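You operate a simulated robot arm through the tools that you are given. There is no shell and no other tool. Be economical: measure what you need, move in short steps, check, and stop when the job is done.

The job below is to be done with a simulated robot arm. You get a single attempt, and the scene is never put back.

TASK
Put the roll with more metres on it in the brown tube and cap it.
Fine: set the white cap aside meanwhile, then seat it on the tube; leave the other roll. Drop nothing. Set down upright: white tube cap.
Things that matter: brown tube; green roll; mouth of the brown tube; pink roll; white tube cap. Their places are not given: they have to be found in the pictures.

It is judged by the outcome, as a careful person would: the job done as asked, and still so three seconds after it is handed in. It fails if anything else is knocked over, pushed out of place, dropped, spilled or broken. A push-on lid holds only when it is set on centred and level and pressed home; a screw cap is set on level and turned clockwise until tight.

THE ROBOT
A 6-joint arm with a two-finger parallel gripper, fixed in place. Base frame: the origin is at the foot of the arm, x ahead of it, y to its left, z up; the work surface is at about z = 0.8. Units: m, degrees, N and s.
With the tool pointing down near the work surface it reaches from about 0.18 to 0.84 m from the base axis. Its first joint turns from -166.0 to 166.0 degrees. Payload 3.91 kg.
The tool frame sits at the grasp point between the pads (the TCP): z along the fingers, y along the line on which they close. The tips reach 0.03 m beyond it. The gripper opens to 0.11 m. The fingers are 0.02 m wide and 0.01 m thick; the gripper's body (0.048 by 0.112 m) begins 0.055 m behind the TCP.
Orientation is that of the tool frame in the base frame, as a unit quaternion [w, x, y, z]. With the fingers straight down and closing along the base's y, the tool's x points along the base's -x, its y along +y and its z along -z.

THE INTERFACE
- The arm moves only by the tool arm_command. Its argument "targets" is a list of rows, each a list of 7 numbers: the gripper command, from -1 (shut) to 1 (fully open), values between in proportion, then the shift along the tool's x, y, z in m, then the turn, a rotation vector about the tool's x, y, z in degrees. In form: [[gripper, x, y, z, rx, ry, rz], ...]. A call has 1 to 12 rows; each row is the pose to reach, as a shift and turn from the pose commanded when the call began, along the tool's axes at that moment. Rows are played at 5 a second. More than 0.05 m and 8.6 degrees between two rows, or a gripper value outside its range, and nothing of the call is played. Where a pose cannot be reached the arm comes as near as it can. A force on the tool above 90 N (or 10 N above the force at the start of the call, whichever is more), or a blocked arm, ends the call early, and 0.2 s more pass. The fingers move at their own pace (about 0.108 m/s each) and stop on an object; they squeeze with about 26 N. The grip force told is the motor's: it shows also when the fingers shut on nothing. Time passes only in rows, and 0.2 s behind the last, so rows that repeat a pose let the fingers close. It gives the time, the measured TCP pose, the force on the tool (base axes), the opening and the grip force at its end, in the units of the frame above (readings bear some noise), with the torque about the TCP (base axes, N m) and any sound that the robot's microphone picked up.
- Cameras (640 x 400 px; columns grow to the right, rows downward): "scene" is fixed at [0.2213, 0.6502, 1.6603]; the picture's right is [-0.99, -0.15, 0.00], its down [-0.07, 0.46, -0.88] and it looks along [0.13, -0.87, -0.47] (base axes); focal length 315 px, centre (320, 200). "wrist" rides on the gripper at [0.077, 0.007, -0.114] in the tool frame; the picture's right is [-0.09, 1.00, 0.00], its down [-0.80, -0.07, -0.59] and it looks along [-0.59, -0.05, 0.80] (tool axes); focal length 270 px, centre (320, 200).
- camera(camera): a new picture of that camera. No time passes.
- slide_trunk(by): slides the trunk up (or, below 0, down) by that many m; the arm rides with it, the base frame stays. It gives what a move gives, with no picture.
- point_at(camera, pixels): for up to 12 pixels [column, row] of the newest picture of that camera ("zoom" is the newest enlarged one), the place [x, y, z] in the base frame of the surface seen there, good to about 0.002 m. No time passes.
- enlarge(camera, box): a new picture of the part [left, top, right, bottom] of that camera's present view, enlarged. No time passes.
- sign_off(): hands the job in; it is judged then, once.

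Go step by step. Measure first, check grasps and placings, and put right what went wrong. The budget is 80 turns and 38 pictures, counting those below and the enlarged ones. Unless the task says otherwise, let go and move clear before handing in, and close with one line.

The tools are called after ">>>" as a command line: name --pt "numbers of a row" for each row, then --argument value for the rest, lists and objects as JSON in quotes. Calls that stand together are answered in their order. arm_command: Moves the arm, as the interface text tells. Its arguments: {"type":"object","properties":{"targets":{"type":"array","items":{"type":"array","items":{"type":"number"}}}},"required":["targets"]} The other tools are called the same way: slide_trunk (by) slides the trunk up or down; camera (camera) takes a picture; point_at (camera, pixels) gives the place of the surface under pixels of a picture; enlarge (camera, box) takes an enlarged picture of a part of a camera's view; sign_off () hands the job in.

At the start:

```text
time: 0.0
tool_pos: [0.3179, -0.3012, 1.2495]
tool_rot: [0.001, 0.0, 1.0, -0.001]
contact_force: [-0.2, 0.2, -1.0]
moment: [-0.01, 0.01, -0.03]
grip_width: 0.1099
grasp_force: 0.2
trunk travel left (down, up): [-0.475, 0.065]
```

scene: 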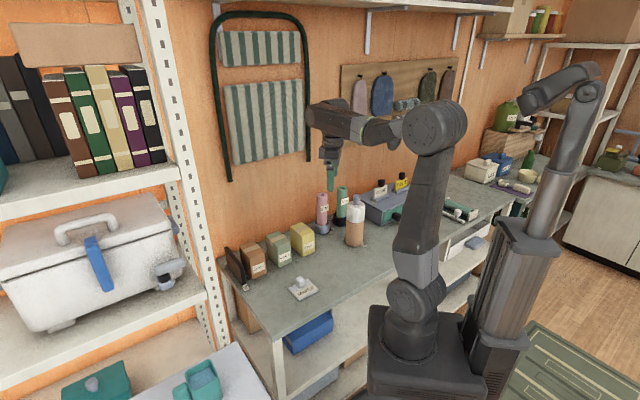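
wrist: 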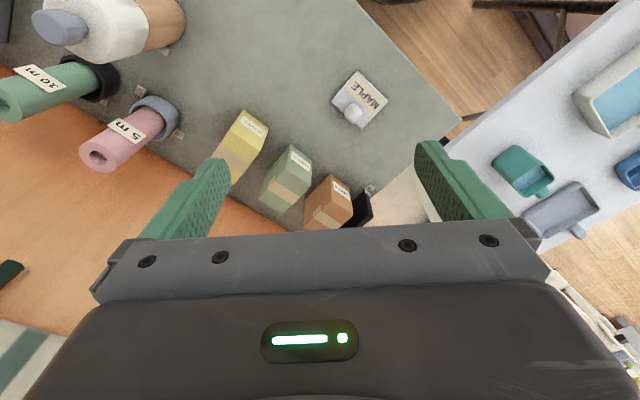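

The wrist picture shows a green roll labelled about "10 m" at (40,80), a pink roll labelled "5 m" at (125,130), and the capped brown tube at (120,25). I'll enlarge both views to read the labels and measure.

>>> enlarge --camera "wrist" --box '[0, 0, 240, 180]'

>>> enlarge --camera "scene" --box '[280, 160, 420, 260]'

```text
2.22 times, centred on (120, 90) of wrist
```

zoom: 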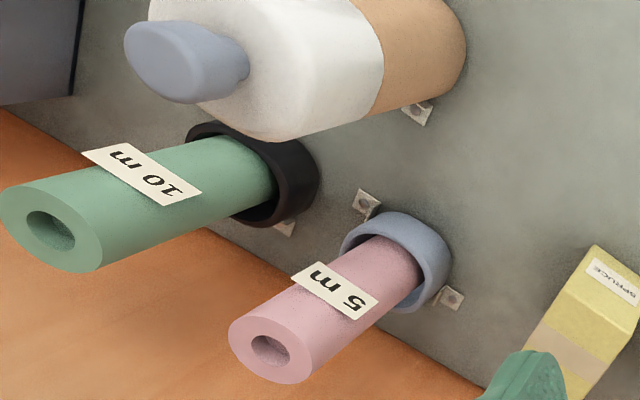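

```text
4.00 times, centred on (350, 210) of scene
```

zoom: 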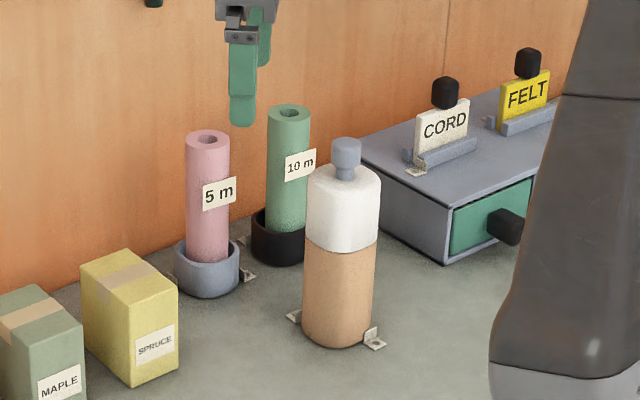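

Green reads "10 m", pink "5 m", so green goes in. Both the tube and the roll cups have brackets at their feet. Now I'll measure the key points in the scene zoom.

>>> point_at --camera "zoom" --pixels '[[346, 142], [346, 160], [325, 180], [370, 185], [340, 240], [340, 335], [290, 104], [276, 115], [305, 115], [285, 235], [283, 262], [207, 132]]'

>>> point_at --camera "wrist" --pixels '[[50, 22], [72, 22], [92, 28], [4, 95], [40, 90], [135, 20], [200, 60], [300, 60], [250, 30], [230, 90], [310, 120], [290, 20]]'

>>> camera --camera "scene"

```text
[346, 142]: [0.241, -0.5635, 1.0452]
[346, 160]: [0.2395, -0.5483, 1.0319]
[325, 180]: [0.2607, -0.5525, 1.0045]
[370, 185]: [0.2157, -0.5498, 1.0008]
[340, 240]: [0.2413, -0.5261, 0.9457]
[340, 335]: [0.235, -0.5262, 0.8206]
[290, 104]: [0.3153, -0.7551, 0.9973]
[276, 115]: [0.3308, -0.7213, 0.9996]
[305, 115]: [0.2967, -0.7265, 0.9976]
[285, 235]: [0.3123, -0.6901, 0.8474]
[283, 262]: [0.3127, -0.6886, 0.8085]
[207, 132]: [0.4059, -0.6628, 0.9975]
```

```text
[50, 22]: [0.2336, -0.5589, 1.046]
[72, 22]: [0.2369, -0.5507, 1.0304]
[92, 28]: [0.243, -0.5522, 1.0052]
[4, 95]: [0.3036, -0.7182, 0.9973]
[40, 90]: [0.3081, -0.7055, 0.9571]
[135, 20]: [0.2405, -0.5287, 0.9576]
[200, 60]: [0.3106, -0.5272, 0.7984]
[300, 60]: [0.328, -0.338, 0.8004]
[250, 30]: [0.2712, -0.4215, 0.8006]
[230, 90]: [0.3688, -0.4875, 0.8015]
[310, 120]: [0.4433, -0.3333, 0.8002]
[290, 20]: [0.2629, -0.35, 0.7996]
```

```text
33 pictures are left
```

scene: 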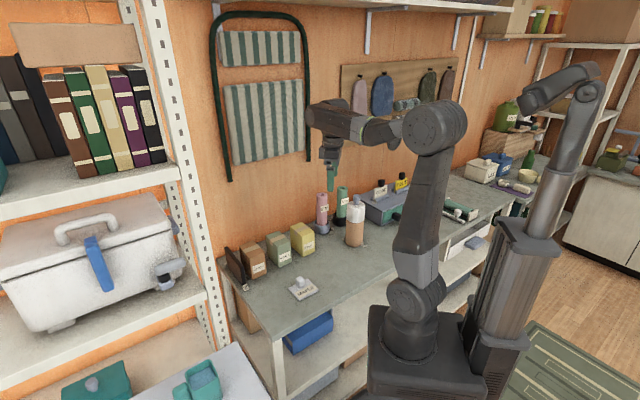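

Tube axis is about (0.238, -0.56), cap knob top z≈1.047; the green roll is at about (0.313, -0.72) with top z≈0.998. I'll move above the tube, turning 90° so the fingers close along base x (parallel to the wall), and look.

>>> arm_command --pt "1 0.007 -0.022 0.003 0 0 8.2" --pt "1 0.014 -0.044 0.006 0 0 16.4" --pt "1 0.021 -0.066 0.009 0 0 24.6" --pt "1 0.028 -0.088 0.012 0 0 32.8" --pt "1 0.035 -0.11 0.015 0 0 41" --pt "1 0.042 -0.132 0.018 0 0 49.2" --pt "1 0.049 -0.154 0.021 0 0 57.4" --pt "1 0.056 -0.176 0.024 0 0 65.6" --pt "1 0.063 -0.198 0.027 0 0 73.8" --pt "1 0.07 -0.22 0.03 0 0 82" --pt "1 0.08 -0.257 0.033 0 0 90" --pt "1 0.08 -0.257 0.033 0 0 90"

>>> camera --camera "wrist"

```text
time: 2.6
tool_pos: [0.2386, -0.558, 1.2179]
tool_rot: [0.0, 0.708, 0.706, 0.0]
contact_force: [-0.1, 0.5, 0.0]
moment: [0.01, 0.01, -0.01]
grip_width: 0.1098
grasp_force: 0.0
trunk travel left (down, up): [-0.475, 0.065]
```

```text
32 pictures are left
```

wrist: 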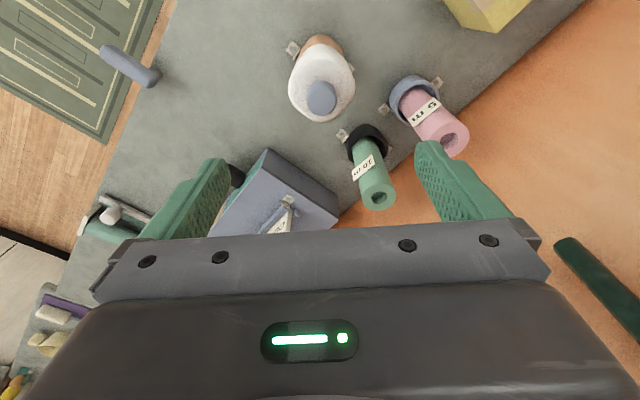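

The view shows the capped tube at (320,80) and the rolls; the wall runs diagonally. I'll enlarge the cap to see its knob.

>>> enlarge --camera "wrist" --box '[260, 20, 480, 220]'

>>> point_at --camera "wrist" --pixels '[[321, 98], [310, 98], [332, 98], [321, 84], [321, 112], [292, 90], [354, 88], [378, 196], [362, 196], [394, 192], [480, 170], [360, 210]]'

```text
2.00 times, centred on (370, 120) of wrist
```

zoom: 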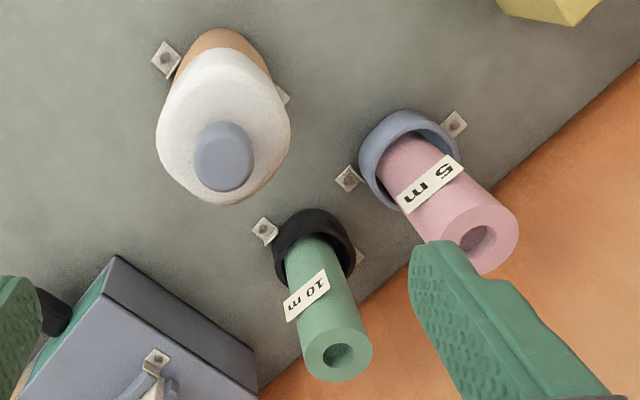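

```text
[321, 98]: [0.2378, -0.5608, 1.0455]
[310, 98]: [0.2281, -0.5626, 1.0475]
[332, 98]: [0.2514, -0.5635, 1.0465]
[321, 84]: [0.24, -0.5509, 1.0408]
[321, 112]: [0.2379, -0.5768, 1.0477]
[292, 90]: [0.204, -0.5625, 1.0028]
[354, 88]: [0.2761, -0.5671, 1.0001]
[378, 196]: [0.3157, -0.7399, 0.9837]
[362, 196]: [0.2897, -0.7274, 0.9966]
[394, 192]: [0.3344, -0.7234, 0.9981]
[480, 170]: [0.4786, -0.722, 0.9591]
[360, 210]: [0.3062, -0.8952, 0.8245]
```

The cap knob is round, about 0.026 wide, centred near (0.239,-0.563), top z≈1.047. I'll descend onto the knob with tips just above the cap's shoulder and close.

>>> arm_command --pt "1 -0.002 0.001 0.045 0 0 0" --pt "0.6 -0.005 0.001 0.09 0 0 0" --pt "0.4 -0.005 0.001 0.13 0 0 0" --pt "0.2 -0.005 0.001 0.16 0 0 0" --pt "0.2 -0.005 0.001 0.175 0 0 0" --pt "0.2 -0.005 0.001 0.175 0 0 0"

>>> camera --camera "wrist"

```text
time: 4.0
tool_pos: [0.2391, -0.5639, 1.0427]
tool_rot: [0.0, 0.707, 0.708, 0.0]
contact_force: [-0.4, 0.1, -0.5]
moment: [0.04, 0.03, 0.01]
grip_width: 0.0662
grasp_force: 0.0
trunk travel left (down, up): [-0.475, 0.065]
```

```text
30 pictures are left
```

wrist: 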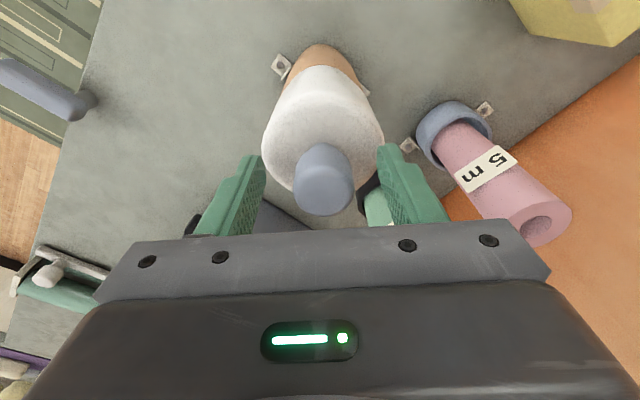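

The fingers straddle the knob at (325,180), centred. I'll close and then lift slightly to see whether it comes off freely.

>>> arm_command --pt "-1 0 0 0 0 0 0" --pt "-1 0 0 0 0 0 0" --pt "-1 0 0 0 0 0 0" --pt "-1 0 0 0 0 0 0"

>>> arm_command --pt "-1 0 0 -0.01 0 0 0" --pt "-1 0 0 -0.02 0 0 0" --pt "-1 0 0 -0.03 0 0 0"

>>> camera --camera "scene"

>>> enlarge --camera "scene" --box '[280, 160, 420, 260]'

```text
time: 5.0
tool_pos: [0.2393, -0.5628, 1.0436]
tool_rot: [0.0, 0.708, 0.707, 0.0]
contact_force: [0.1, -0.2, -0.7]
moment: [0.0, 0.02, 0.0]
grip_width: 0.0303
grasp_force: 26.5
trunk travel left (down, up): [-0.475, 0.065]
```

```text
time: 5.8
tool_pos: [0.2402, -0.5627, 1.0732]
tool_rot: [-0.001, 0.707, 0.707, 0.0]
contact_force: [0.4, 0.3, -0.5]
moment: [0.0, -0.04, -0.01]
grip_width: 0.0302
grasp_force: 26.3
trunk travel left (down, up): [-0.475, 0.065]
```

```text
29 pictures are left
```

scene: 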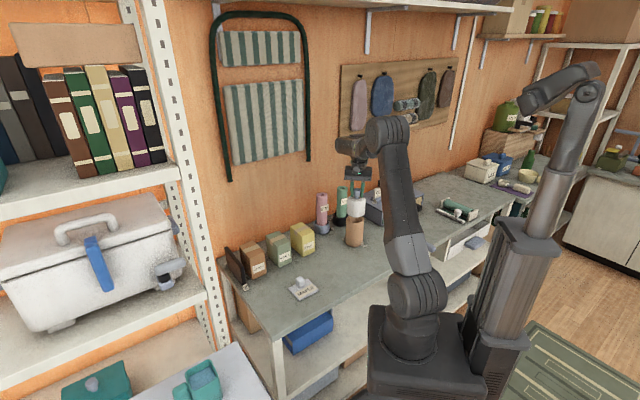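

```text
4.00 times, centred on (350, 210) of scene
```

zoom: 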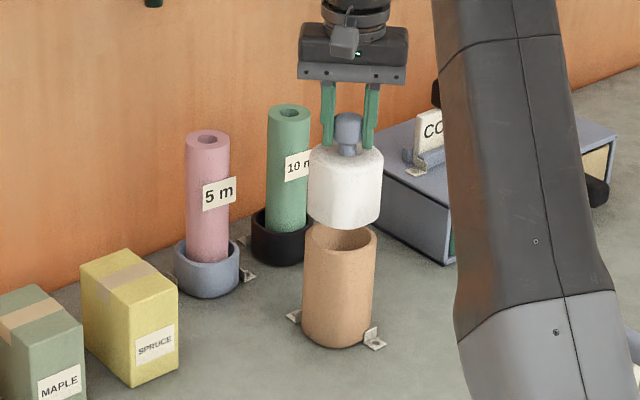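

The cap lifts freely and the open mouth is visible at (340,238). I'll measure the cap's bottom rim and the mouth.

>>> point_at --camera "zoom" --pixels '[[345, 226], [345, 220], [320, 214], [345, 160], [309, 236], [376, 240], [340, 254], [340, 257], [340, 236], [330, 240], [365, 232], [318, 228]]'

```text
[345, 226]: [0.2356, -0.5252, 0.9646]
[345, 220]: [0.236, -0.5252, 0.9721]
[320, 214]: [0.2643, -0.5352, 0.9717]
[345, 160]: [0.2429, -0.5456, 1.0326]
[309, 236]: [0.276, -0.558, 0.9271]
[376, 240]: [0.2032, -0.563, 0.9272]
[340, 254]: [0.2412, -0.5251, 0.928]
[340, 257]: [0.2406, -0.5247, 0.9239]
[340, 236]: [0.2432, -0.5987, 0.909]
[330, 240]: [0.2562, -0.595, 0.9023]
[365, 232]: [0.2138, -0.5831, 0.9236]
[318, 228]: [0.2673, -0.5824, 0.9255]
```

The cap bottom is ≈0.111 below the TCP; the mouth rim is at z≈0.928, centre (0.240,-0.562). I'll carry the cap to clear bench at about (0.30,-0.44) and stop just above the surface.

>>> arm_command --pt "-1 0 0 -0.03 0 0 0" --pt "-1 0.03 0.015 -0.03 0 0 0" --pt "-1 0.062 0.03 -0.03 0 0 0" --pt "-1 0.094 0.045 -0.03 0 0 0" --pt "-1 0.123 0.06 -0.02 0 0 0" --pt "-1 0.123 0.06 0.02 0 0 0" --pt "-1 0.123 0.06 0.06 0 0 0" --pt "-1 0.123 0.06 0.1 0 0 0" --pt "-1 0.123 0.06 0.135 0 0 0" --pt "-1 0.123 0.06 0.152 0 0 0" --pt "-1 0.123 0.06 0.155 0 0 0"

>>> enlarge --camera "scene" --box '[270, 180, 410, 280]'

```text
time: 8.2
tool_pos: [0.2985, -0.4421, 0.9171]
tool_rot: [0.0, 0.707, 0.707, 0.001]
contact_force: [-1.0, 0.5, -0.1]
moment: [0.0, -0.01, -0.04]
grip_width: 0.0298
grasp_force: 26.0
trunk travel left (down, up): [-0.475, 0.065]
```

```text
4.00 times, centred on (340, 230) of scene
```

zoom: 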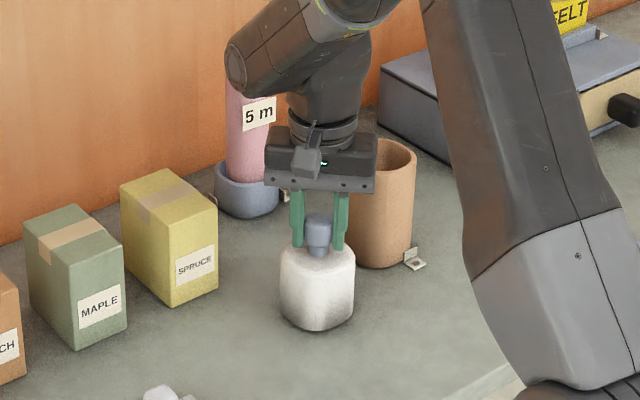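

The cap is just above the bench. I'll lower in 2 mm steps until contact shows.

>>> arm_command --pt "-1 0 0 0.002 0 0 0" --pt "-1 0 0 0.004 0 0 0" --pt "-1 0 0 0.004 0 0 0"

>>> point_at --camera "zoom" --pixels '[[318, 326], [318, 336], [318, 320]]'

```text
time: 9.0
tool_pos: [0.2987, -0.4399, 0.9145]
tool_rot: [-0.001, 0.707, 0.707, 0.0]
contact_force: [0.7, 0.1, 2.7]
moment: [0.04, 0.01, -0.05]
grip_width: 0.0306
grasp_force: 25.9
trunk travel left (down, up): [-0.475, 0.065]
```

```text
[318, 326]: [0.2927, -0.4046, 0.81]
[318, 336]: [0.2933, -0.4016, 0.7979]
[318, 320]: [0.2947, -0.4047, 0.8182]
```

Force rose slightly to 2.7 N; contact is beginning. I'll go another few millimetres to confirm.

>>> arm_command --pt "-1 0 0 0.001 0 0 0" --pt "-1 0 0 0.002 0 0 0" --pt "-1 0 0 0.002 0 0 0"

```text
time: 9.8
tool_pos: [0.2995, -0.4418, 0.9129]
tool_rot: [0.002, 0.707, 0.707, -0.001]
contact_force: [4.5, -1.8, 18.4]
moment: [-0.14, -0.01, 0.0]
grip_width: 0.0304
grasp_force: 26.0
trunk travel left (down, up): [-0.475, 0.065]
```

18 N up: the cap is resting on the bench. I'll open and rise straight up.

>>> arm_command --pt "-1 0 0 -0.001 0 0 0" --pt "0.1 0 0 -0.001 0 0 0" --pt "0.1 0 0 -0.001 0 0 0" --pt "0.1 0 0 -0.03 0 0 0" --pt "0.1 0 0 -0.07 0 0 0" --pt "0.1 0 0 -0.11 0 0 0" --pt "0.1 0 0 -0.15 0 0 0" --pt "0.1 0 0 -0.19 0 0 0" --pt "0.1 0 0 -0.23 0 0 0"

>>> camera --camera "wrist"

```text
time: 11.8
tool_pos: [0.299, -0.4407, 1.1406]
tool_rot: [0.0, 0.707, 0.707, 0.0]
contact_force: [-0.3, 0.9, 0.9]
moment: [0.03, -0.01, 0.03]
grip_width: 0.0607
grasp_force: 0.1
trunk travel left (down, up): [-0.475, 0.065]
```

```text
26 pictures are left
```

wrist: 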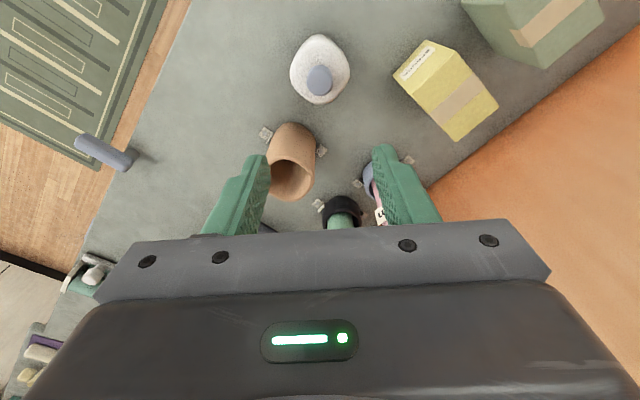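

The cap stands upright at (320,70). Next I'll go above the green roll and measure its top.

>>> arm_command --pt "0.1 -0.045 0.003 -0.01 0 0 0" --pt "0.1 -0.09 0.006 -0.01 0 0 0" --pt "0.1 -0.135 0.009 -0.01 0 0 0" --pt "0.1 -0.18 0.012 -0.01 0 0 0" --pt "0.1 -0.225 0.015 -0.01 0 0 0" --pt "0.1 -0.25 0.015 -0.01 0 0 0" --pt "0.1 -0.25 0.015 -0.01 0 0 0"

>>> camera --camera "wrist"

```text
time: 13.4
tool_pos: [0.3139, -0.6877, 1.1492]
tool_rot: [0.001, 0.708, 0.707, -0.001]
contact_force: [0.3, -0.7, 0.3]
moment: [0.02, -0.02, 0.02]
grip_width: 0.0606
grasp_force: 0.0
trunk travel left (down, up): [-0.475, 0.065]
```

```text
25 pictures are left
```

wrist: 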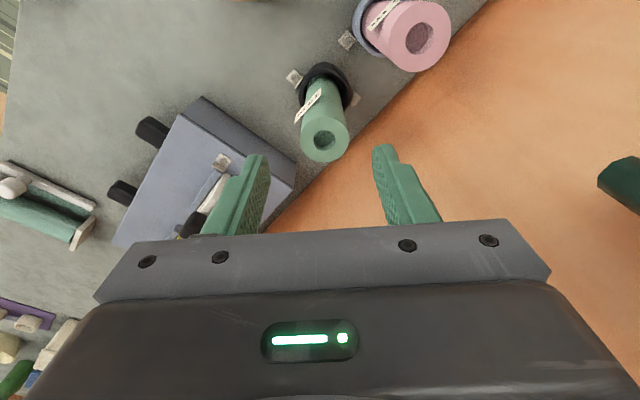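

>>> enlarge --camera "wrist" --box '[270, 50, 470, 175]'

>>> point_at --camera "wrist" --pixels '[[304, 138], [346, 138], [325, 119], [325, 159], [325, 124], [314, 140], [337, 140], [325, 155], [310, 90], [420, 5], [440, 190], [400, 100]]'

```text
3.20 times, centred on (370, 112) of wrist
```

zoom: 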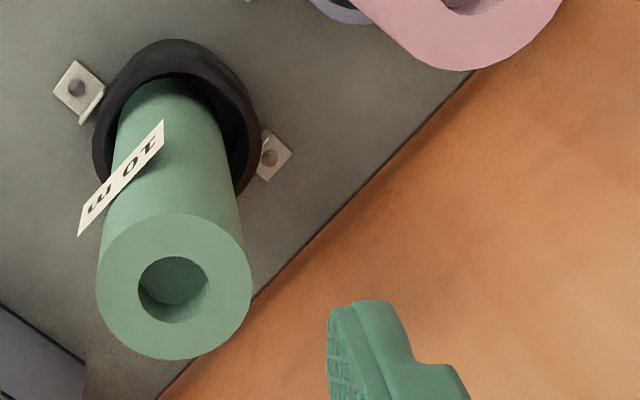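

```text
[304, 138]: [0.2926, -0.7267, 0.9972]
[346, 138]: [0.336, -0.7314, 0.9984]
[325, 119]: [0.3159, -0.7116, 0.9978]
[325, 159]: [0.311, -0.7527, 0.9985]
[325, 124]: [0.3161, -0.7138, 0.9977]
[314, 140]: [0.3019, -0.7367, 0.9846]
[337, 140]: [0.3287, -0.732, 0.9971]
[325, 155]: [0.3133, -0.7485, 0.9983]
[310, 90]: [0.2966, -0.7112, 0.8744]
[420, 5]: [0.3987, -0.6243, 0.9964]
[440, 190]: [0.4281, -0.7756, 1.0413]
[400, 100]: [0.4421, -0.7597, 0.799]
```

Roll top centre is (0.314,-0.731), diameter ≈0.044, top z 0.998. I'll align above it, descend to TCP z≈0.98, and close.

>>> arm_command --pt "0.3 -0.043 0 0 0 0 0" --pt "0.3 -0.043 0 0.04 0 0 0" --pt "0.3 -0.043 0 0.08 0 0 0" --pt "0.3 -0.043 0 0.12 0 0 0" --pt "0.3 -0.043 0 0.15 0 0 0" --pt "0.3 -0.043 0 0.168 0 0 0" --pt "0.3 -0.043 0 0.168 0 0 0"

>>> camera --camera "wrist"

```text
time: 15.0
tool_pos: [0.3118, -0.7339, 0.9827]
tool_rot: [0.0, 0.707, 0.707, 0.0]
contact_force: [0.6, 0.6, -0.7]
moment: [0.02, -0.01, 0.02]
grip_width: 0.0716
grasp_force: 0.0
out of reach, approached as far as the arm can: row 1, 2, 3, 4
trunk travel left (down, up): [-0.475, 0.065]
```

```text
23 pictures are left
```

wrist: 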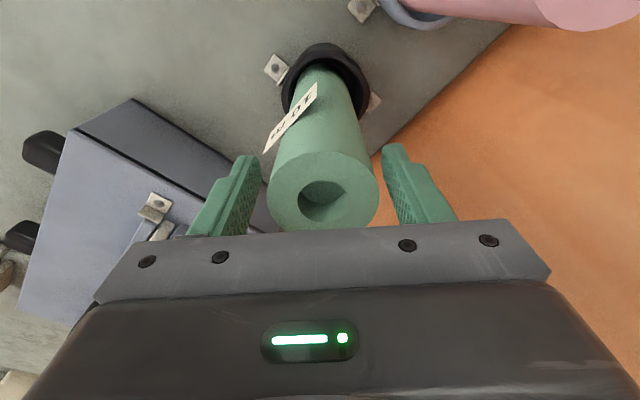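

The roll is between the fingers at (322,190). High poses are out of reach out here, so I'll nudge 2 mm for centring, close, then use the trunk to lift straight up.

>>> arm_command --pt "0.3 0.002 0.002 0 0 0 0" --pt "-1 0.002 0.002 0 0 0 0" --pt "-1 0.002 0.002 0 0 0 0" --pt "-1 0.002 0.002 0 0 0 0" --pt "-1 0.002 0.002 0 0 0 0"

>>> enlarge --camera "scene" --box '[270, 160, 410, 260]'

```text
time: 16.2
tool_pos: [0.3152, -0.7312, 0.9841]
tool_rot: [0.0, 0.707, 0.707, -0.001]
contact_force: [-0.3, -0.1, -0.6]
moment: [0.0, -0.03, 0.01]
grip_width: 0.0505
grasp_force: 25.2
trunk travel left (down, up): [-0.475, 0.065]
```

```text
4.00 times, centred on (340, 210) of scene
```

zoom: 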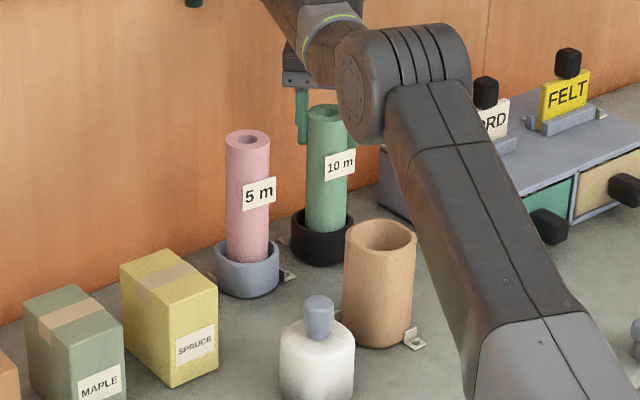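

Gripped at 0.0505 m. Before lifting I'll measure the cup rim and the tube's inside rim.

>>> point_at --camera "zoom" --pixels '[[322, 236], [322, 228], [295, 215], [345, 232], [416, 236], [380, 250], [380, 246], [380, 222], [380, 228], [349, 236], [409, 236], [380, 218]]'

>>> slide_trunk --by 0.065

>>> enlarge --camera "scene" --box '[270, 160, 410, 260]'

```text
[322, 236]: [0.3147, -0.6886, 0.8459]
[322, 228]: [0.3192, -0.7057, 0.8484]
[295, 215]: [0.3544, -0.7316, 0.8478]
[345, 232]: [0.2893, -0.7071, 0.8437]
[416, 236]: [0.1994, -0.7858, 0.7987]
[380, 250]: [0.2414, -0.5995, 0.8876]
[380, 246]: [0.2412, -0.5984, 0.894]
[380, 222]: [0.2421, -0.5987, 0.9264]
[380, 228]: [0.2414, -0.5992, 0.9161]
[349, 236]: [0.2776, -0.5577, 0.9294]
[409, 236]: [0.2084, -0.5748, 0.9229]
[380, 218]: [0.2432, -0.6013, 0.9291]
```

```text
time: 17.2
tool_pos: [0.3153, -0.7324, 1.048]
tool_rot: [0.0, 0.707, 0.708, 0.0]
contact_force: [1.5, 0.6, -2.7]
moment: [0.01, 0.01, 0.01]
grip_width: 0.0506
grasp_force: 26.0
trunk travel left (down, up): [-0.54, 0.0]
```

```text
4.00 times, centred on (340, 210) of scene
```

zoom: 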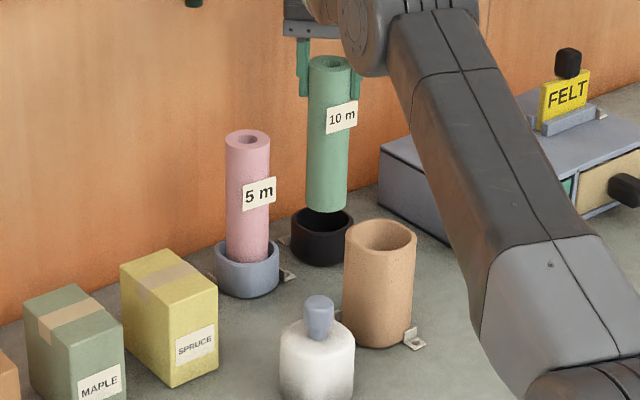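

The roll clears its cup (bottom at (327,211)). I'll check its bottom height before the diagonal move.

>>> point_at --camera "zoom" --pixels '[[327, 208], [327, 204], [327, 62], [310, 64], [348, 68]]'

>>> arm_command --pt "-1 0.015 -0.006 -0.015 0 0 0" --pt "-1 0.03 -0.013 -0.03 0 0 0" --pt "-1 0.045 -0.02 -0.05 0 0 0" --pt "-1 0.06 -0.027 -0.07 0 0 0" --pt "-1 0.075 -0.033 -0.09 0 0 0" --pt "-1 0.075 -0.033 -0.1 0 0 0" --pt "-1 0.075 -0.033 -0.1 0 0 0"

>>> enlarge --camera "scene" --box '[270, 150, 410, 250]'

```text
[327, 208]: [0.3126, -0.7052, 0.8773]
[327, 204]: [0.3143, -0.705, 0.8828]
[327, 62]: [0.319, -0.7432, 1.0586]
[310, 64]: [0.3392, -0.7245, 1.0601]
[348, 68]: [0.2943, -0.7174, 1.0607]
```

```text
time: 18.8
tool_pos: [0.2811, -0.6563, 1.1495]
tool_rot: [0.0, 0.707, 0.707, 0.0]
contact_force: [0.0, 0.6, -2.7]
moment: [0.04, 0.03, 0.0]
grip_width: 0.0508
grasp_force: 26.5
trunk travel left (down, up): [-0.54, 0.0]
```

```text
4.00 times, centred on (340, 200) of scene
```

zoom: 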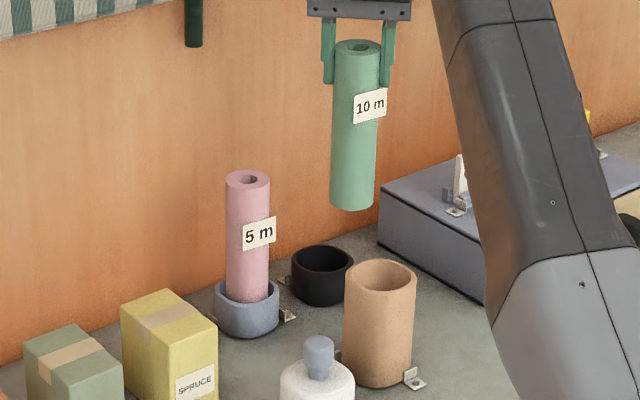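

The roll hangs upright and clear. I'll measure its outline for verticality and its offset from the TCP.

>>> point_at --camera "zoom" --pixels '[[353, 209], [353, 205], [332, 190], [375, 195], [350, 140], [353, 200], [353, 80], [354, 42], [354, 57], [337, 48], [378, 50], [355, 130]]'

>>> camera --camera "wrist"

```text
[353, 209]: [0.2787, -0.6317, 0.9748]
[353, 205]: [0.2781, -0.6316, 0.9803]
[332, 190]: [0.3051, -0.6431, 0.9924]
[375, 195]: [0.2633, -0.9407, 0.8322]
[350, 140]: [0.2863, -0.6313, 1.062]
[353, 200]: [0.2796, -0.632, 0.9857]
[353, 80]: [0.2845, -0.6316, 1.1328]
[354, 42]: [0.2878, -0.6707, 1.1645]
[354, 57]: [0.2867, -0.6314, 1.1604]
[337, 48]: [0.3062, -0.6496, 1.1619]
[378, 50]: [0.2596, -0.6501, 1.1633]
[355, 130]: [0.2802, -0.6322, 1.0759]
```

```text
19 pictures are left
```

wrist: 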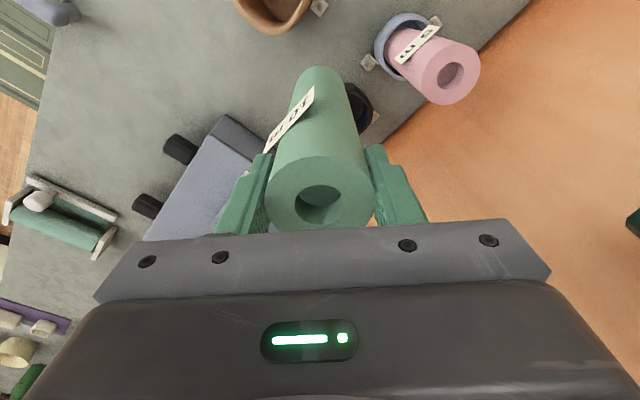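

The roll is vertical, its bottom ≈0.175 below the TCP at z≈0.974, above the rim at 0.929. I'll move it over the tube centre (0.240,-0.5625) and check.

>>> arm_command --pt "-1 0.02 -0.009 0 0 0 0" --pt "-1 0.045 -0.02 0 0 0 0" --pt "-1 0.07 -0.031 0 0 0 0" --pt "-1 0.085 -0.038 0 0 0 0" --pt "-1 0.093 -0.042 0 0 0 0" --pt "-1 0.093 -0.042 0 0 0 0" --pt "-1 0.093 -0.042 0 0 0 0"

>>> enlarge --camera "scene" --box '[290, 150, 430, 250]'

```text
time: 20.4
tool_pos: [0.2402, -0.565, 1.1492]
tool_rot: [0.0, 0.708, 0.706, -0.001]
contact_force: [0.0, -0.6, -3.8]
moment: [0.03, 0.01, -0.01]
grip_width: 0.0509
grasp_force: 25.7
trunk travel left (down, up): [-0.54, 0.0]
```

```text
4.00 times, centred on (360, 200) of scene
```

zoom: 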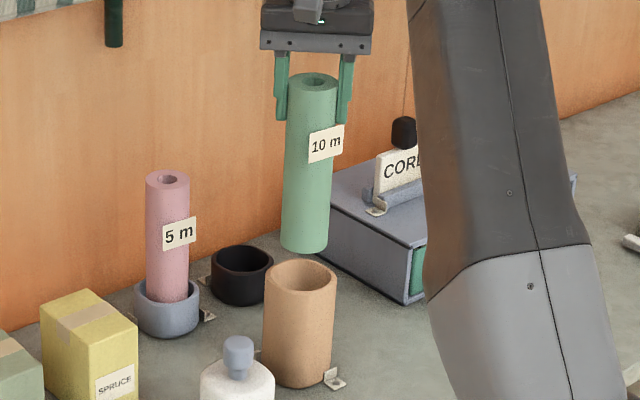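

>>> point_at --camera "zoom" --pixels '[[304, 250], [304, 240], [283, 240], [326, 240], [304, 200], [265, 276], [335, 280], [300, 294], [300, 298], [300, 264], [315, 266], [290, 130]]'

```text
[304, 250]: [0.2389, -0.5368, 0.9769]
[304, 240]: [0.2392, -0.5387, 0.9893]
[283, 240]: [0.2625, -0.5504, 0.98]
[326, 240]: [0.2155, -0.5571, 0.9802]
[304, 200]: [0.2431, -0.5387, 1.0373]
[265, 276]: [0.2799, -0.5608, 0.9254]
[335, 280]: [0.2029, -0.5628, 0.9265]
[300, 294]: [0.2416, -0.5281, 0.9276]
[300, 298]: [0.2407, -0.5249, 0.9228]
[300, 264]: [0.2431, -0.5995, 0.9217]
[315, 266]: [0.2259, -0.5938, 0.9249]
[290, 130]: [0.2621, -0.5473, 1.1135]
```

Roll axis ≈(0.239,-0.562), tube axis ≈(0.241,-0.5625). I'll shift +1.5 mm in x and lower into the tube, stopping with the bottom around z 0.82.

>>> arm_command --pt "-1 0 0.0015 0 0 0 0" --pt "-1 0 0.0015 0.02 0 0 0" --pt "-1 0 0.0015 0.04 0 0 0" --pt "-1 0 0.0015 0.06 0 0 0" --pt "-1 0 0.0015 0.08 0 0 0" --pt "-1 0 0.0015 0.1 0 0 0" --pt "-1 0 0.0015 0.12 0 0 0" --pt "-1 0 0.0015 0.135 0 0 0" --pt "-1 0 0.0015 0.145 0 0 0" --pt "-1 0 0.0015 0.152 0 0 0" --pt "-1 0 0.0015 0.155 0 0 0"

>>> enlarge --camera "scene" --box '[290, 160, 430, 260]'

```text
time: 22.8
tool_pos: [0.2414, -0.5642, 0.9928]
tool_rot: [0.0, 0.707, 0.707, 0.0]
contact_force: [-0.1, 0.6, -2.5]
moment: [0.0, -0.04, 0.02]
grip_width: 0.0505
grasp_force: 25.9
trunk travel left (down, up): [-0.54, 0.0]
```

```text
4.00 times, centred on (360, 210) of scene
```

zoom: 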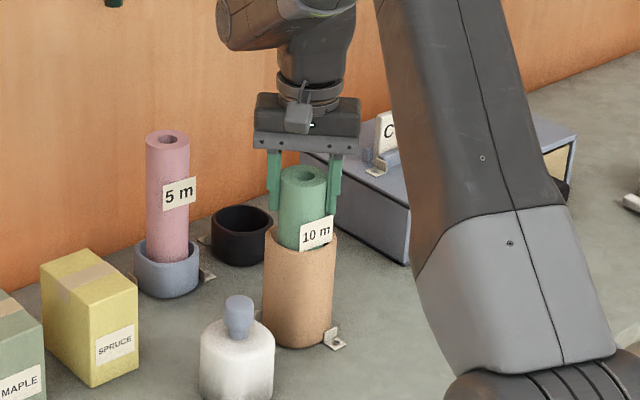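

The roll is inside, no contact yet (-2.5 N is its weight). I'll continue in small steps until it rests on the floor.

>>> arm_command --pt "-1 0 0 0.003 0 0 0" --pt "-1 0 0 0.006 0 0 0" --pt "-1 0 0 0.009 0 0 0" --pt "-1 0 0 0.009 0 0 0"

```text
time: 23.8
tool_pos: [0.2411, -0.5647, 0.9837]
tool_rot: [0.0, 0.707, 0.707, 0.0]
contact_force: [0.5, -0.2, -2.4]
moment: [0.02, 0.01, -0.01]
grip_width: 0.0505
grasp_force: 25.6
trunk travel left (down, up): [-0.54, 0.0]
```

>>> arm_command --pt "-1 0 0 0.0015 0 0 0" --pt "-1 0 0 0.003 0 0 0" --pt "-1 0 0 0.003 0 0 0"

```text
time: 24.6
tool_pos: [0.2412, -0.5635, 0.9833]
tool_rot: [0.002, 0.707, 0.707, -0.001]
contact_force: [-1.0, 0.3, 14.0]
moment: [0.39, 0.13, -0.05]
grip_width: 0.0504
grasp_force: 26.5
trunk travel left (down, up): [-0.54, 0.0]
```

14 N up: the roll rests on the tube's floor. I'll ease the pressure 2 mm, open, and rise straight up.

>>> arm_command --pt "-1 0 0 -0.0015 0 0 0" --pt "-1 0 0 -0.0015 0 0 0" --pt "0.2 0 0 -0.0015 0 0 0" --pt "0.2 0 0 -0.0015 0 0 0" --pt "0.2 0 0 -0.0015 0 0 0" --pt "0.2 0 0 -0.02 0 0 0" --pt "0.2 0 0 -0.05 0 0 0" --pt "0.2 0 0 -0.09 0 0 0" --pt "0.2 0 0 -0.13 0 0 0" --pt "0.2 0 0 -0.17 0 0 0"

>>> enlarge --camera "scene" --box '[290, 160, 430, 260]'

>>> camera --camera "wrist"

```text
time: 26.8
tool_pos: [0.2412, -0.563, 1.1519]
tool_rot: [0.0, 0.707, 0.707, -0.001]
contact_force: [0.1, -0.4, -0.4]
moment: [-0.01, 0.0, 0.0]
grip_width: 0.066
grasp_force: 0.1
trunk travel left (down, up): [-0.54, 0.0]
```

```text
4.00 times, centred on (360, 210) of scene
```

zoom: 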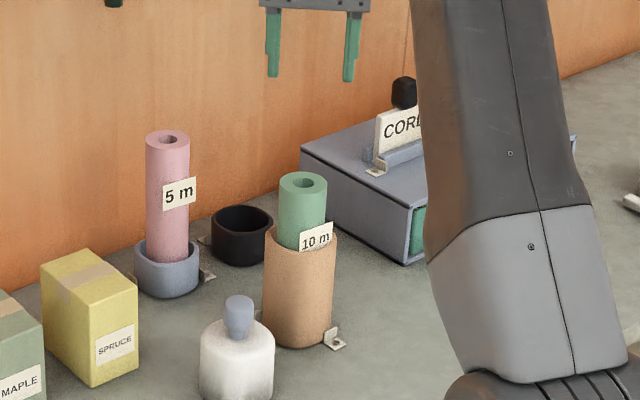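

```text
15 pictures are left
```

wrist: 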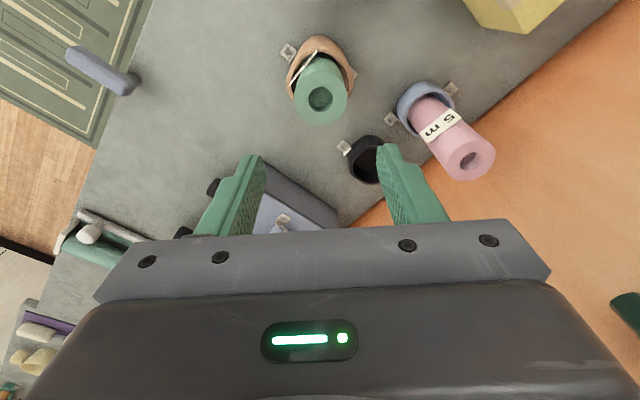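

The roll stands upright in the tube. I'll measure its top and rim, and the cap's knob.

>>> point_at --camera "zoom" --pixels '[[281, 184], [325, 186], [302, 199], [302, 174], [302, 215], [302, 240], [266, 240], [335, 244], [239, 298], [226, 305], [252, 305], [239, 318]]'

>>> point_at --camera "wrist" --pixels '[[297, 98], [346, 98], [320, 78], [320, 122], [320, 60]]'

```text
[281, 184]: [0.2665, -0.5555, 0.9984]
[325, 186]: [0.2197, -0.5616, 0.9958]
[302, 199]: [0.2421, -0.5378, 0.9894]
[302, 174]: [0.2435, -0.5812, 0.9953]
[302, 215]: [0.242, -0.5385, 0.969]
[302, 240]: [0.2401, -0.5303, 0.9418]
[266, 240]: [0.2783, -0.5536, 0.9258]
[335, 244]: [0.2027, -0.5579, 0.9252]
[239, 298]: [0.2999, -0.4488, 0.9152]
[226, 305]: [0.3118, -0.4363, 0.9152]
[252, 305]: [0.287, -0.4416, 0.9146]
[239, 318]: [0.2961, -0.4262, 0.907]
```

```text
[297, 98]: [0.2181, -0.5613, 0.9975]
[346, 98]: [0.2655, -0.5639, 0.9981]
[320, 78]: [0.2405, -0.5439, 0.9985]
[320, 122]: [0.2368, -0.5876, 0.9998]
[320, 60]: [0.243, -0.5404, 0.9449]
```

Roll top centre (0.242,-0.563); cap knob centre (0.299,-0.441). I'll go back to the same grasp pose on the cap as when I released it.

>>> arm_command --pt "0.2 0.04 0.019 0 0 0 0" --pt "0.2 0.08 0.038 0 0 0 0" --pt "0.2 0.12 0.057 0 0 0 0" --pt "0.2 0.122 0.058 0.04 0 0 0" --pt "0.2 0.122 0.058 0.085 0 0 0" --pt "0.2 0.122 0.058 0.13 0 0 0" --pt "0.2 0.122 0.058 0.17 0 0 0" --pt "0.2 0.122 0.058 0.205 0 0 0" --pt "0.2 0.122 0.058 0.228 0 0 0" --pt "0.2 0.122 0.058 0.238 0 0 0" --pt "0.2 0.122 0.058 0.238 0 0 0"

>>> camera --camera "wrist"

```text
time: 29.2
tool_pos: [0.299, -0.4398, 0.9125]
tool_rot: [0.0, 0.707, 0.707, 0.0]
contact_force: [-0.5, 0.5, -0.6]
moment: [0.0, -0.01, 0.0]
grip_width: 0.0661
grasp_force: 0.2
trunk travel left (down, up): [-0.54, 0.0]
```

```text
14 pictures are left
```

wrist: 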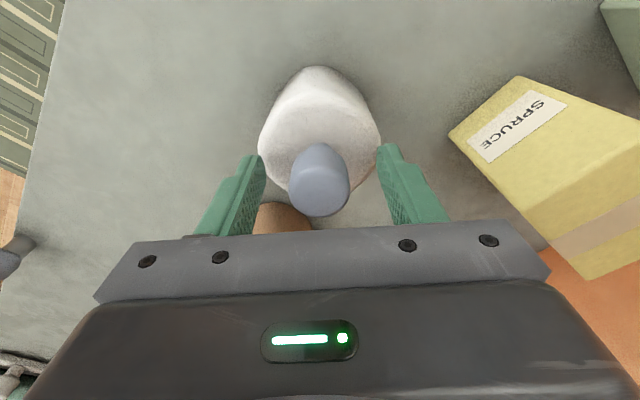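

The knob is centred between the fingers at (320,180). I'll close and lift clear of the roll's height.

>>> arm_command --pt "-1 0 0 0 0 0 0" --pt "-1 0 0 0 0 0 0" --pt "-1 0 0 0 0 0 0" --pt "-1 0 0 -0.02 0 0 0" --pt "-1 0 0 -0.06 0 0 0" --pt "-1 0 0 -0.1 0 0 0" --pt "-1 0 0 -0.14 0 0 0" --pt "-1 0 0 -0.18 0 0 0" --pt "-1 0 0 -0.22 0 0 0" --pt "-1 0 0 -0.25 0 0 0" --pt "-1 0 0 -0.25 0 0 0"

>>> arm_command --pt "-1 -0.03 -0.014 0 0 0 0" --pt "-1 -0.07 -0.033 0 0 0 0" --pt "-1 -0.1 -0.048 0 0 0 0" --pt "-1 -0.122 -0.058 0 0 0 0" --pt "-1 -0.122 -0.058 0 0 0 0" --pt "-1 -0.122 -0.058 0 0 0 0"

>>> enlarge --camera "scene" --box '[290, 150, 430, 250]'

```text
time: 31.6
tool_pos: [0.3001, -0.4385, 1.1627]
tool_rot: [0.0, 0.707, 0.707, 0.0]
contact_force: [-0.4, -0.5, -0.8]
moment: [0.0, 0.04, 0.01]
grip_width: 0.0302
grasp_force: 26.2
trunk travel left (down, up): [-0.54, 0.0]
```

```text
time: 33.0
tool_pos: [0.2424, -0.5639, 1.1631]
tool_rot: [0.0, 0.707, 0.707, 0.0]
contact_force: [-0.4, 0.0, -1.3]
moment: [-0.02, -0.02, 0.01]
grip_width: 0.0303
grasp_force: 25.6
trunk travel left (down, up): [-0.54, 0.0]
```

```text
4.00 times, centred on (360, 200) of scene
```

zoom: 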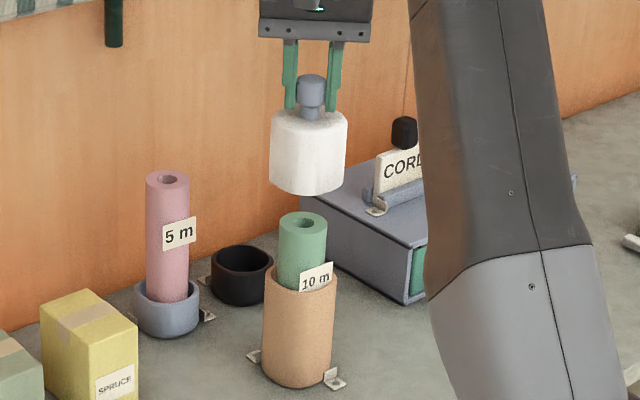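

The cap hangs level over the tube. I'll measure both outlines to align their centres.

>>> point_at --camera "zoom" --pixels '[[271, 160], [346, 160], [307, 188], [307, 180], [307, 150], [272, 130], [345, 130], [264, 300], [335, 300], [300, 320], [265, 276], [335, 278]]'

```text
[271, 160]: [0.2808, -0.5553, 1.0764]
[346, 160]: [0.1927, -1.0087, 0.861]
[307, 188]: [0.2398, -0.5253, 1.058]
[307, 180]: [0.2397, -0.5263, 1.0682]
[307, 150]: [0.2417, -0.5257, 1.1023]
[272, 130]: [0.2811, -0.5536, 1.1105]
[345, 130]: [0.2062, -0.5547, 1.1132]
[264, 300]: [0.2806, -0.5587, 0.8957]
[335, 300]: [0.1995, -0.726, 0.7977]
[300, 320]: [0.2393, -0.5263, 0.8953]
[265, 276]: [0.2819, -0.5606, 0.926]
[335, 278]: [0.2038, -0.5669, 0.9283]
```

Cap and tube agree within ~2 mm; going by the original grasp pose, the cap needs -3 mm in x and -1 mm in y. I'll correct that and lower around the roll to ~1 cm above the seat.

>>> arm_command --pt "-1 -0.001 -0.003 0 0 0 0" --pt "-1 -0.001 -0.003 0.02 0 0 0" --pt "-1 -0.001 -0.003 0.04 0 0 0" --pt "-1 -0.001 -0.003 0.055 0 0 0" --pt "-1 -0.001 -0.003 0.07 0 0 0" --pt "-1 -0.001 -0.003 0.085 0 0 0" --pt "-1 -0.001 -0.003 0.1 0 0 0" --pt "-1 -0.001 -0.003 0.108 0 0 0" --pt "-1 -0.001 -0.003 0.108 0 0 0"

>>> enlarge --camera "scene" --box '[310, 170, 410, 250]'

```text
time: 35.0
tool_pos: [0.2392, -0.5641, 1.0546]
tool_rot: [0.0, 0.707, 0.707, 0.001]
contact_force: [-0.9, -0.2, -1.3]
moment: [-0.04, 0.01, -0.01]
grip_width: 0.0306
grasp_force: 25.6
trunk travel left (down, up): [-0.54, 0.0]
```

```text
5.00 times, centred on (360, 210) of scene
```

zoom: 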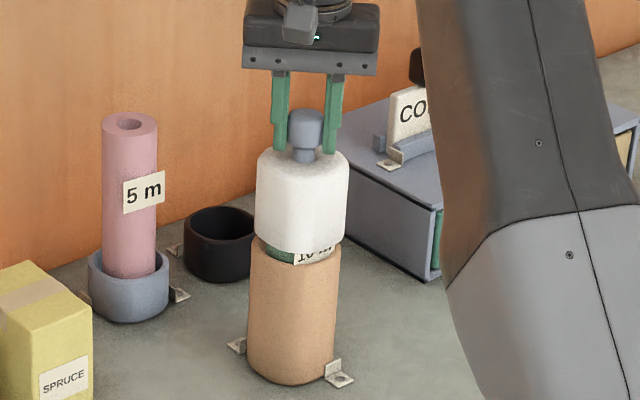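

The cap looks slightly to the right of the tube (edges 256/347 vs 249/340). I'll measure these edges before pressing.

>>> point_at --camera "zoom" --pixels '[[258, 210], [346, 210], [260, 190], [345, 190], [301, 225], [301, 240], [251, 270], [339, 270], [250, 290], [337, 290], [295, 280], [295, 300]]'

>>> enlarge --camera "wrist" --box '[220, 20, 420, 220]'

```text
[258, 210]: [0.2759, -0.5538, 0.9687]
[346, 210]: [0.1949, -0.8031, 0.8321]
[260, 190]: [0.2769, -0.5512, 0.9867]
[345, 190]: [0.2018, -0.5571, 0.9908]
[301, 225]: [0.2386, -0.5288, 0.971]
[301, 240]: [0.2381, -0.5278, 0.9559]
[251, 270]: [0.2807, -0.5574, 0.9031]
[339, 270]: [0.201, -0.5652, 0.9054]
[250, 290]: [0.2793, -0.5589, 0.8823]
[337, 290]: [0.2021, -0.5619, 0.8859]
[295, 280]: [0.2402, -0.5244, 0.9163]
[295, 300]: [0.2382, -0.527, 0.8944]
```

```text
2.00 times, centred on (320, 120) of wrist
```

zoom: 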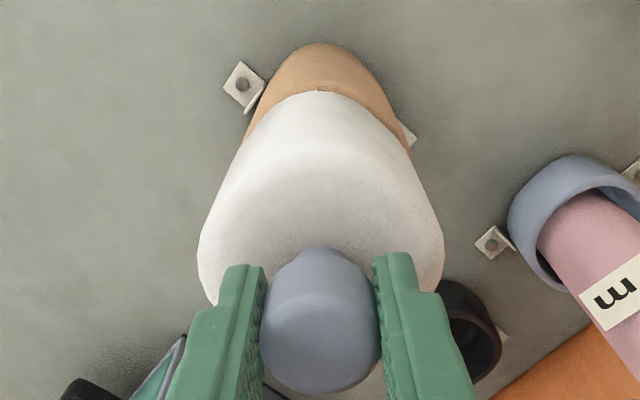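

Cap centre ≈(0.239), tube ≈(0.241), and the cap front is ~1 mm farther back. I'll shift +1.8 mm in x and +1 mm in y, lower a little, and recheck.

>>> arm_command --pt "-1 0.001 0.0018 0 0 0 0" --pt "-1 0.001 0.0018 0.003 0 0 0" --pt "-1 0.001 0.0018 0.006 0 0 0" --pt "-1 0.001 0.0018 0.006 0 0 0"

>>> enlarge --camera "scene" --box '[335, 190, 385, 240]'

```text
time: 36.0
tool_pos: [0.2402, -0.5646, 1.0486]
tool_rot: [0.0, 0.707, 0.707, 0.001]
contact_force: [-0.5, -0.3, -0.4]
moment: [0.03, 0.0, -0.02]
grip_width: 0.0304
grasp_force: 25.9
trunk travel left (down, up): [-0.54, 0.0]
```

```text
8.00 times, centred on (360, 215) of scene
```

zoom: 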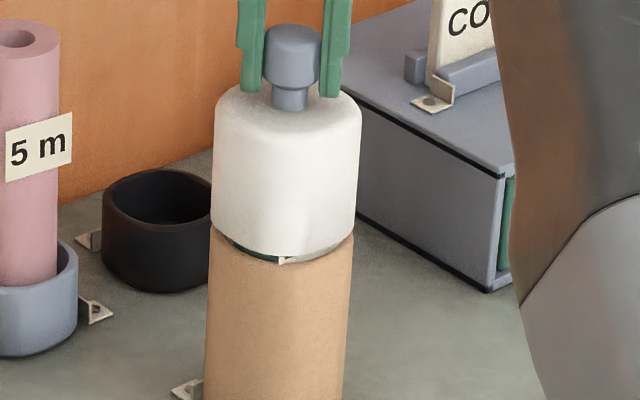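

Cap edges (212/356) are still ~2 px at 8× right of the tube's (209/353), about 1 mm. I'll check depth alignment too.

>>> point_at --camera "zoom" --pixels '[[285, 200], [285, 215], [285, 230], [285, 245], [280, 275], [280, 290], [280, 305], [280, 320], [250, 220], [320, 220], [246, 300], [315, 300]]'

```text
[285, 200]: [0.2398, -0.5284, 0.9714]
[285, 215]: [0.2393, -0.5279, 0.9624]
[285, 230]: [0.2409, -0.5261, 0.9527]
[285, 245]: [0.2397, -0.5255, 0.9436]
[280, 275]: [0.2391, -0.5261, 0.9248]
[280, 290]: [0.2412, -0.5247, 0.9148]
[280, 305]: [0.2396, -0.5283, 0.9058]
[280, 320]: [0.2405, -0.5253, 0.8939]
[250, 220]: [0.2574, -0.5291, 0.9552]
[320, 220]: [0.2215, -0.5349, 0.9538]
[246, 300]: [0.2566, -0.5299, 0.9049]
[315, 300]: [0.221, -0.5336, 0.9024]
```

Depth agrees within ~1 mm. I'll shift +1 mm x, +0.5 mm y and lower slowly to contact.

>>> arm_command --pt "-1 0.0005 0.001 0 0 0 0" --pt "-1 0.0005 0.001 0.002 0 0 0" --pt "-1 0.0005 0.001 0.004 0 0 0" --pt "-1 0.0005 0.001 0.006 0 0 0" --pt "-1 0.0005 0.001 0.006 0 0 0"

```text
time: 37.2
tool_pos: [0.2419, -0.5639, 1.0438]
tool_rot: [-0.001, 0.707, 0.707, -0.001]
contact_force: [0.6, -0.5, 6.4]
moment: [0.0, 0.01, 0.02]
grip_width: 0.0304
grasp_force: 26.1
trunk travel left (down, up): [-0.54, 0.0]
```

Contact at TCP z≈1.0438, right at the original seat height. I'll press home gradually.

>>> arm_command --pt "-1 0 0 0.002 0 0 0" --pt "-1 0 0 0.004 0 0 0" --pt "-1 0 0 0.005 0 0 0" --pt "-1 0 0 0.005 0 0 0"

>>> enlarge --camera "scene" --box '[335, 190, 385, 240]'

```text
time: 38.2
tool_pos: [0.2407, -0.5625, 1.0392]
tool_rot: [0.0, 0.707, 0.707, -0.001]
contact_force: [1.2, -1.4, 18.4]
moment: [-0.14, -0.03, -0.01]
grip_width: 0.0303
grasp_force: 26.1
trunk travel left (down, up): [-0.54, 0.0]
```

```text
8.00 times, centred on (360, 215) of scene
```

zoom: 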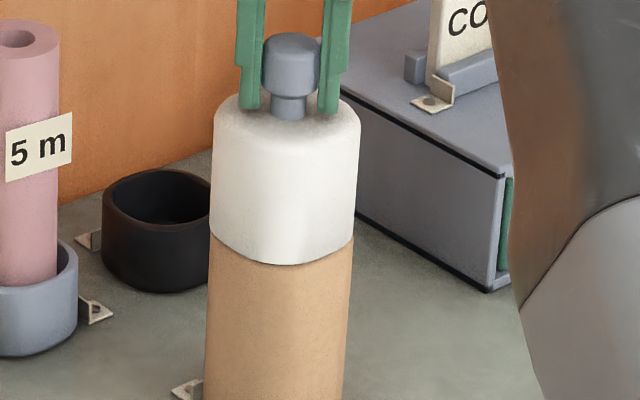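

The gap is closed and the edges line up (210/355). It moved ~4 mm with only 18 N, so I'll press further to make sure it is home.

>>> arm_command --pt "-1 0 0 0.002 0 0 0" --pt "-1 0 0 0.004 0 0 0" --pt "-1 0 0 0.006 0 0 0" --pt "-1 0 0 0.006 0 0 0"

>>> point_at --camera "zoom" --pixels '[[290, 38], [290, 42], [225, 110], [350, 110], [283, 255], [283, 270]]'

```text
time: 39.2
tool_pos: [0.2406, -0.5612, 1.036]
tool_rot: [0.004, 0.707, 0.707, -0.002]
contact_force: [0.5, -1.1, 40.0]
moment: [-0.04, 0.01, -0.03]
grip_width: 0.0305
grasp_force: 26.0
trunk travel left (down, up): [-0.54, 0.0]
```

```text
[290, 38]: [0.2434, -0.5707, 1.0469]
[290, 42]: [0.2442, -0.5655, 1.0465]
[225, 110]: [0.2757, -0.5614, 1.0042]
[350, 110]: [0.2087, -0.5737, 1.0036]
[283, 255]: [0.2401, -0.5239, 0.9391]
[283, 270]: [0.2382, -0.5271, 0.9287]
```

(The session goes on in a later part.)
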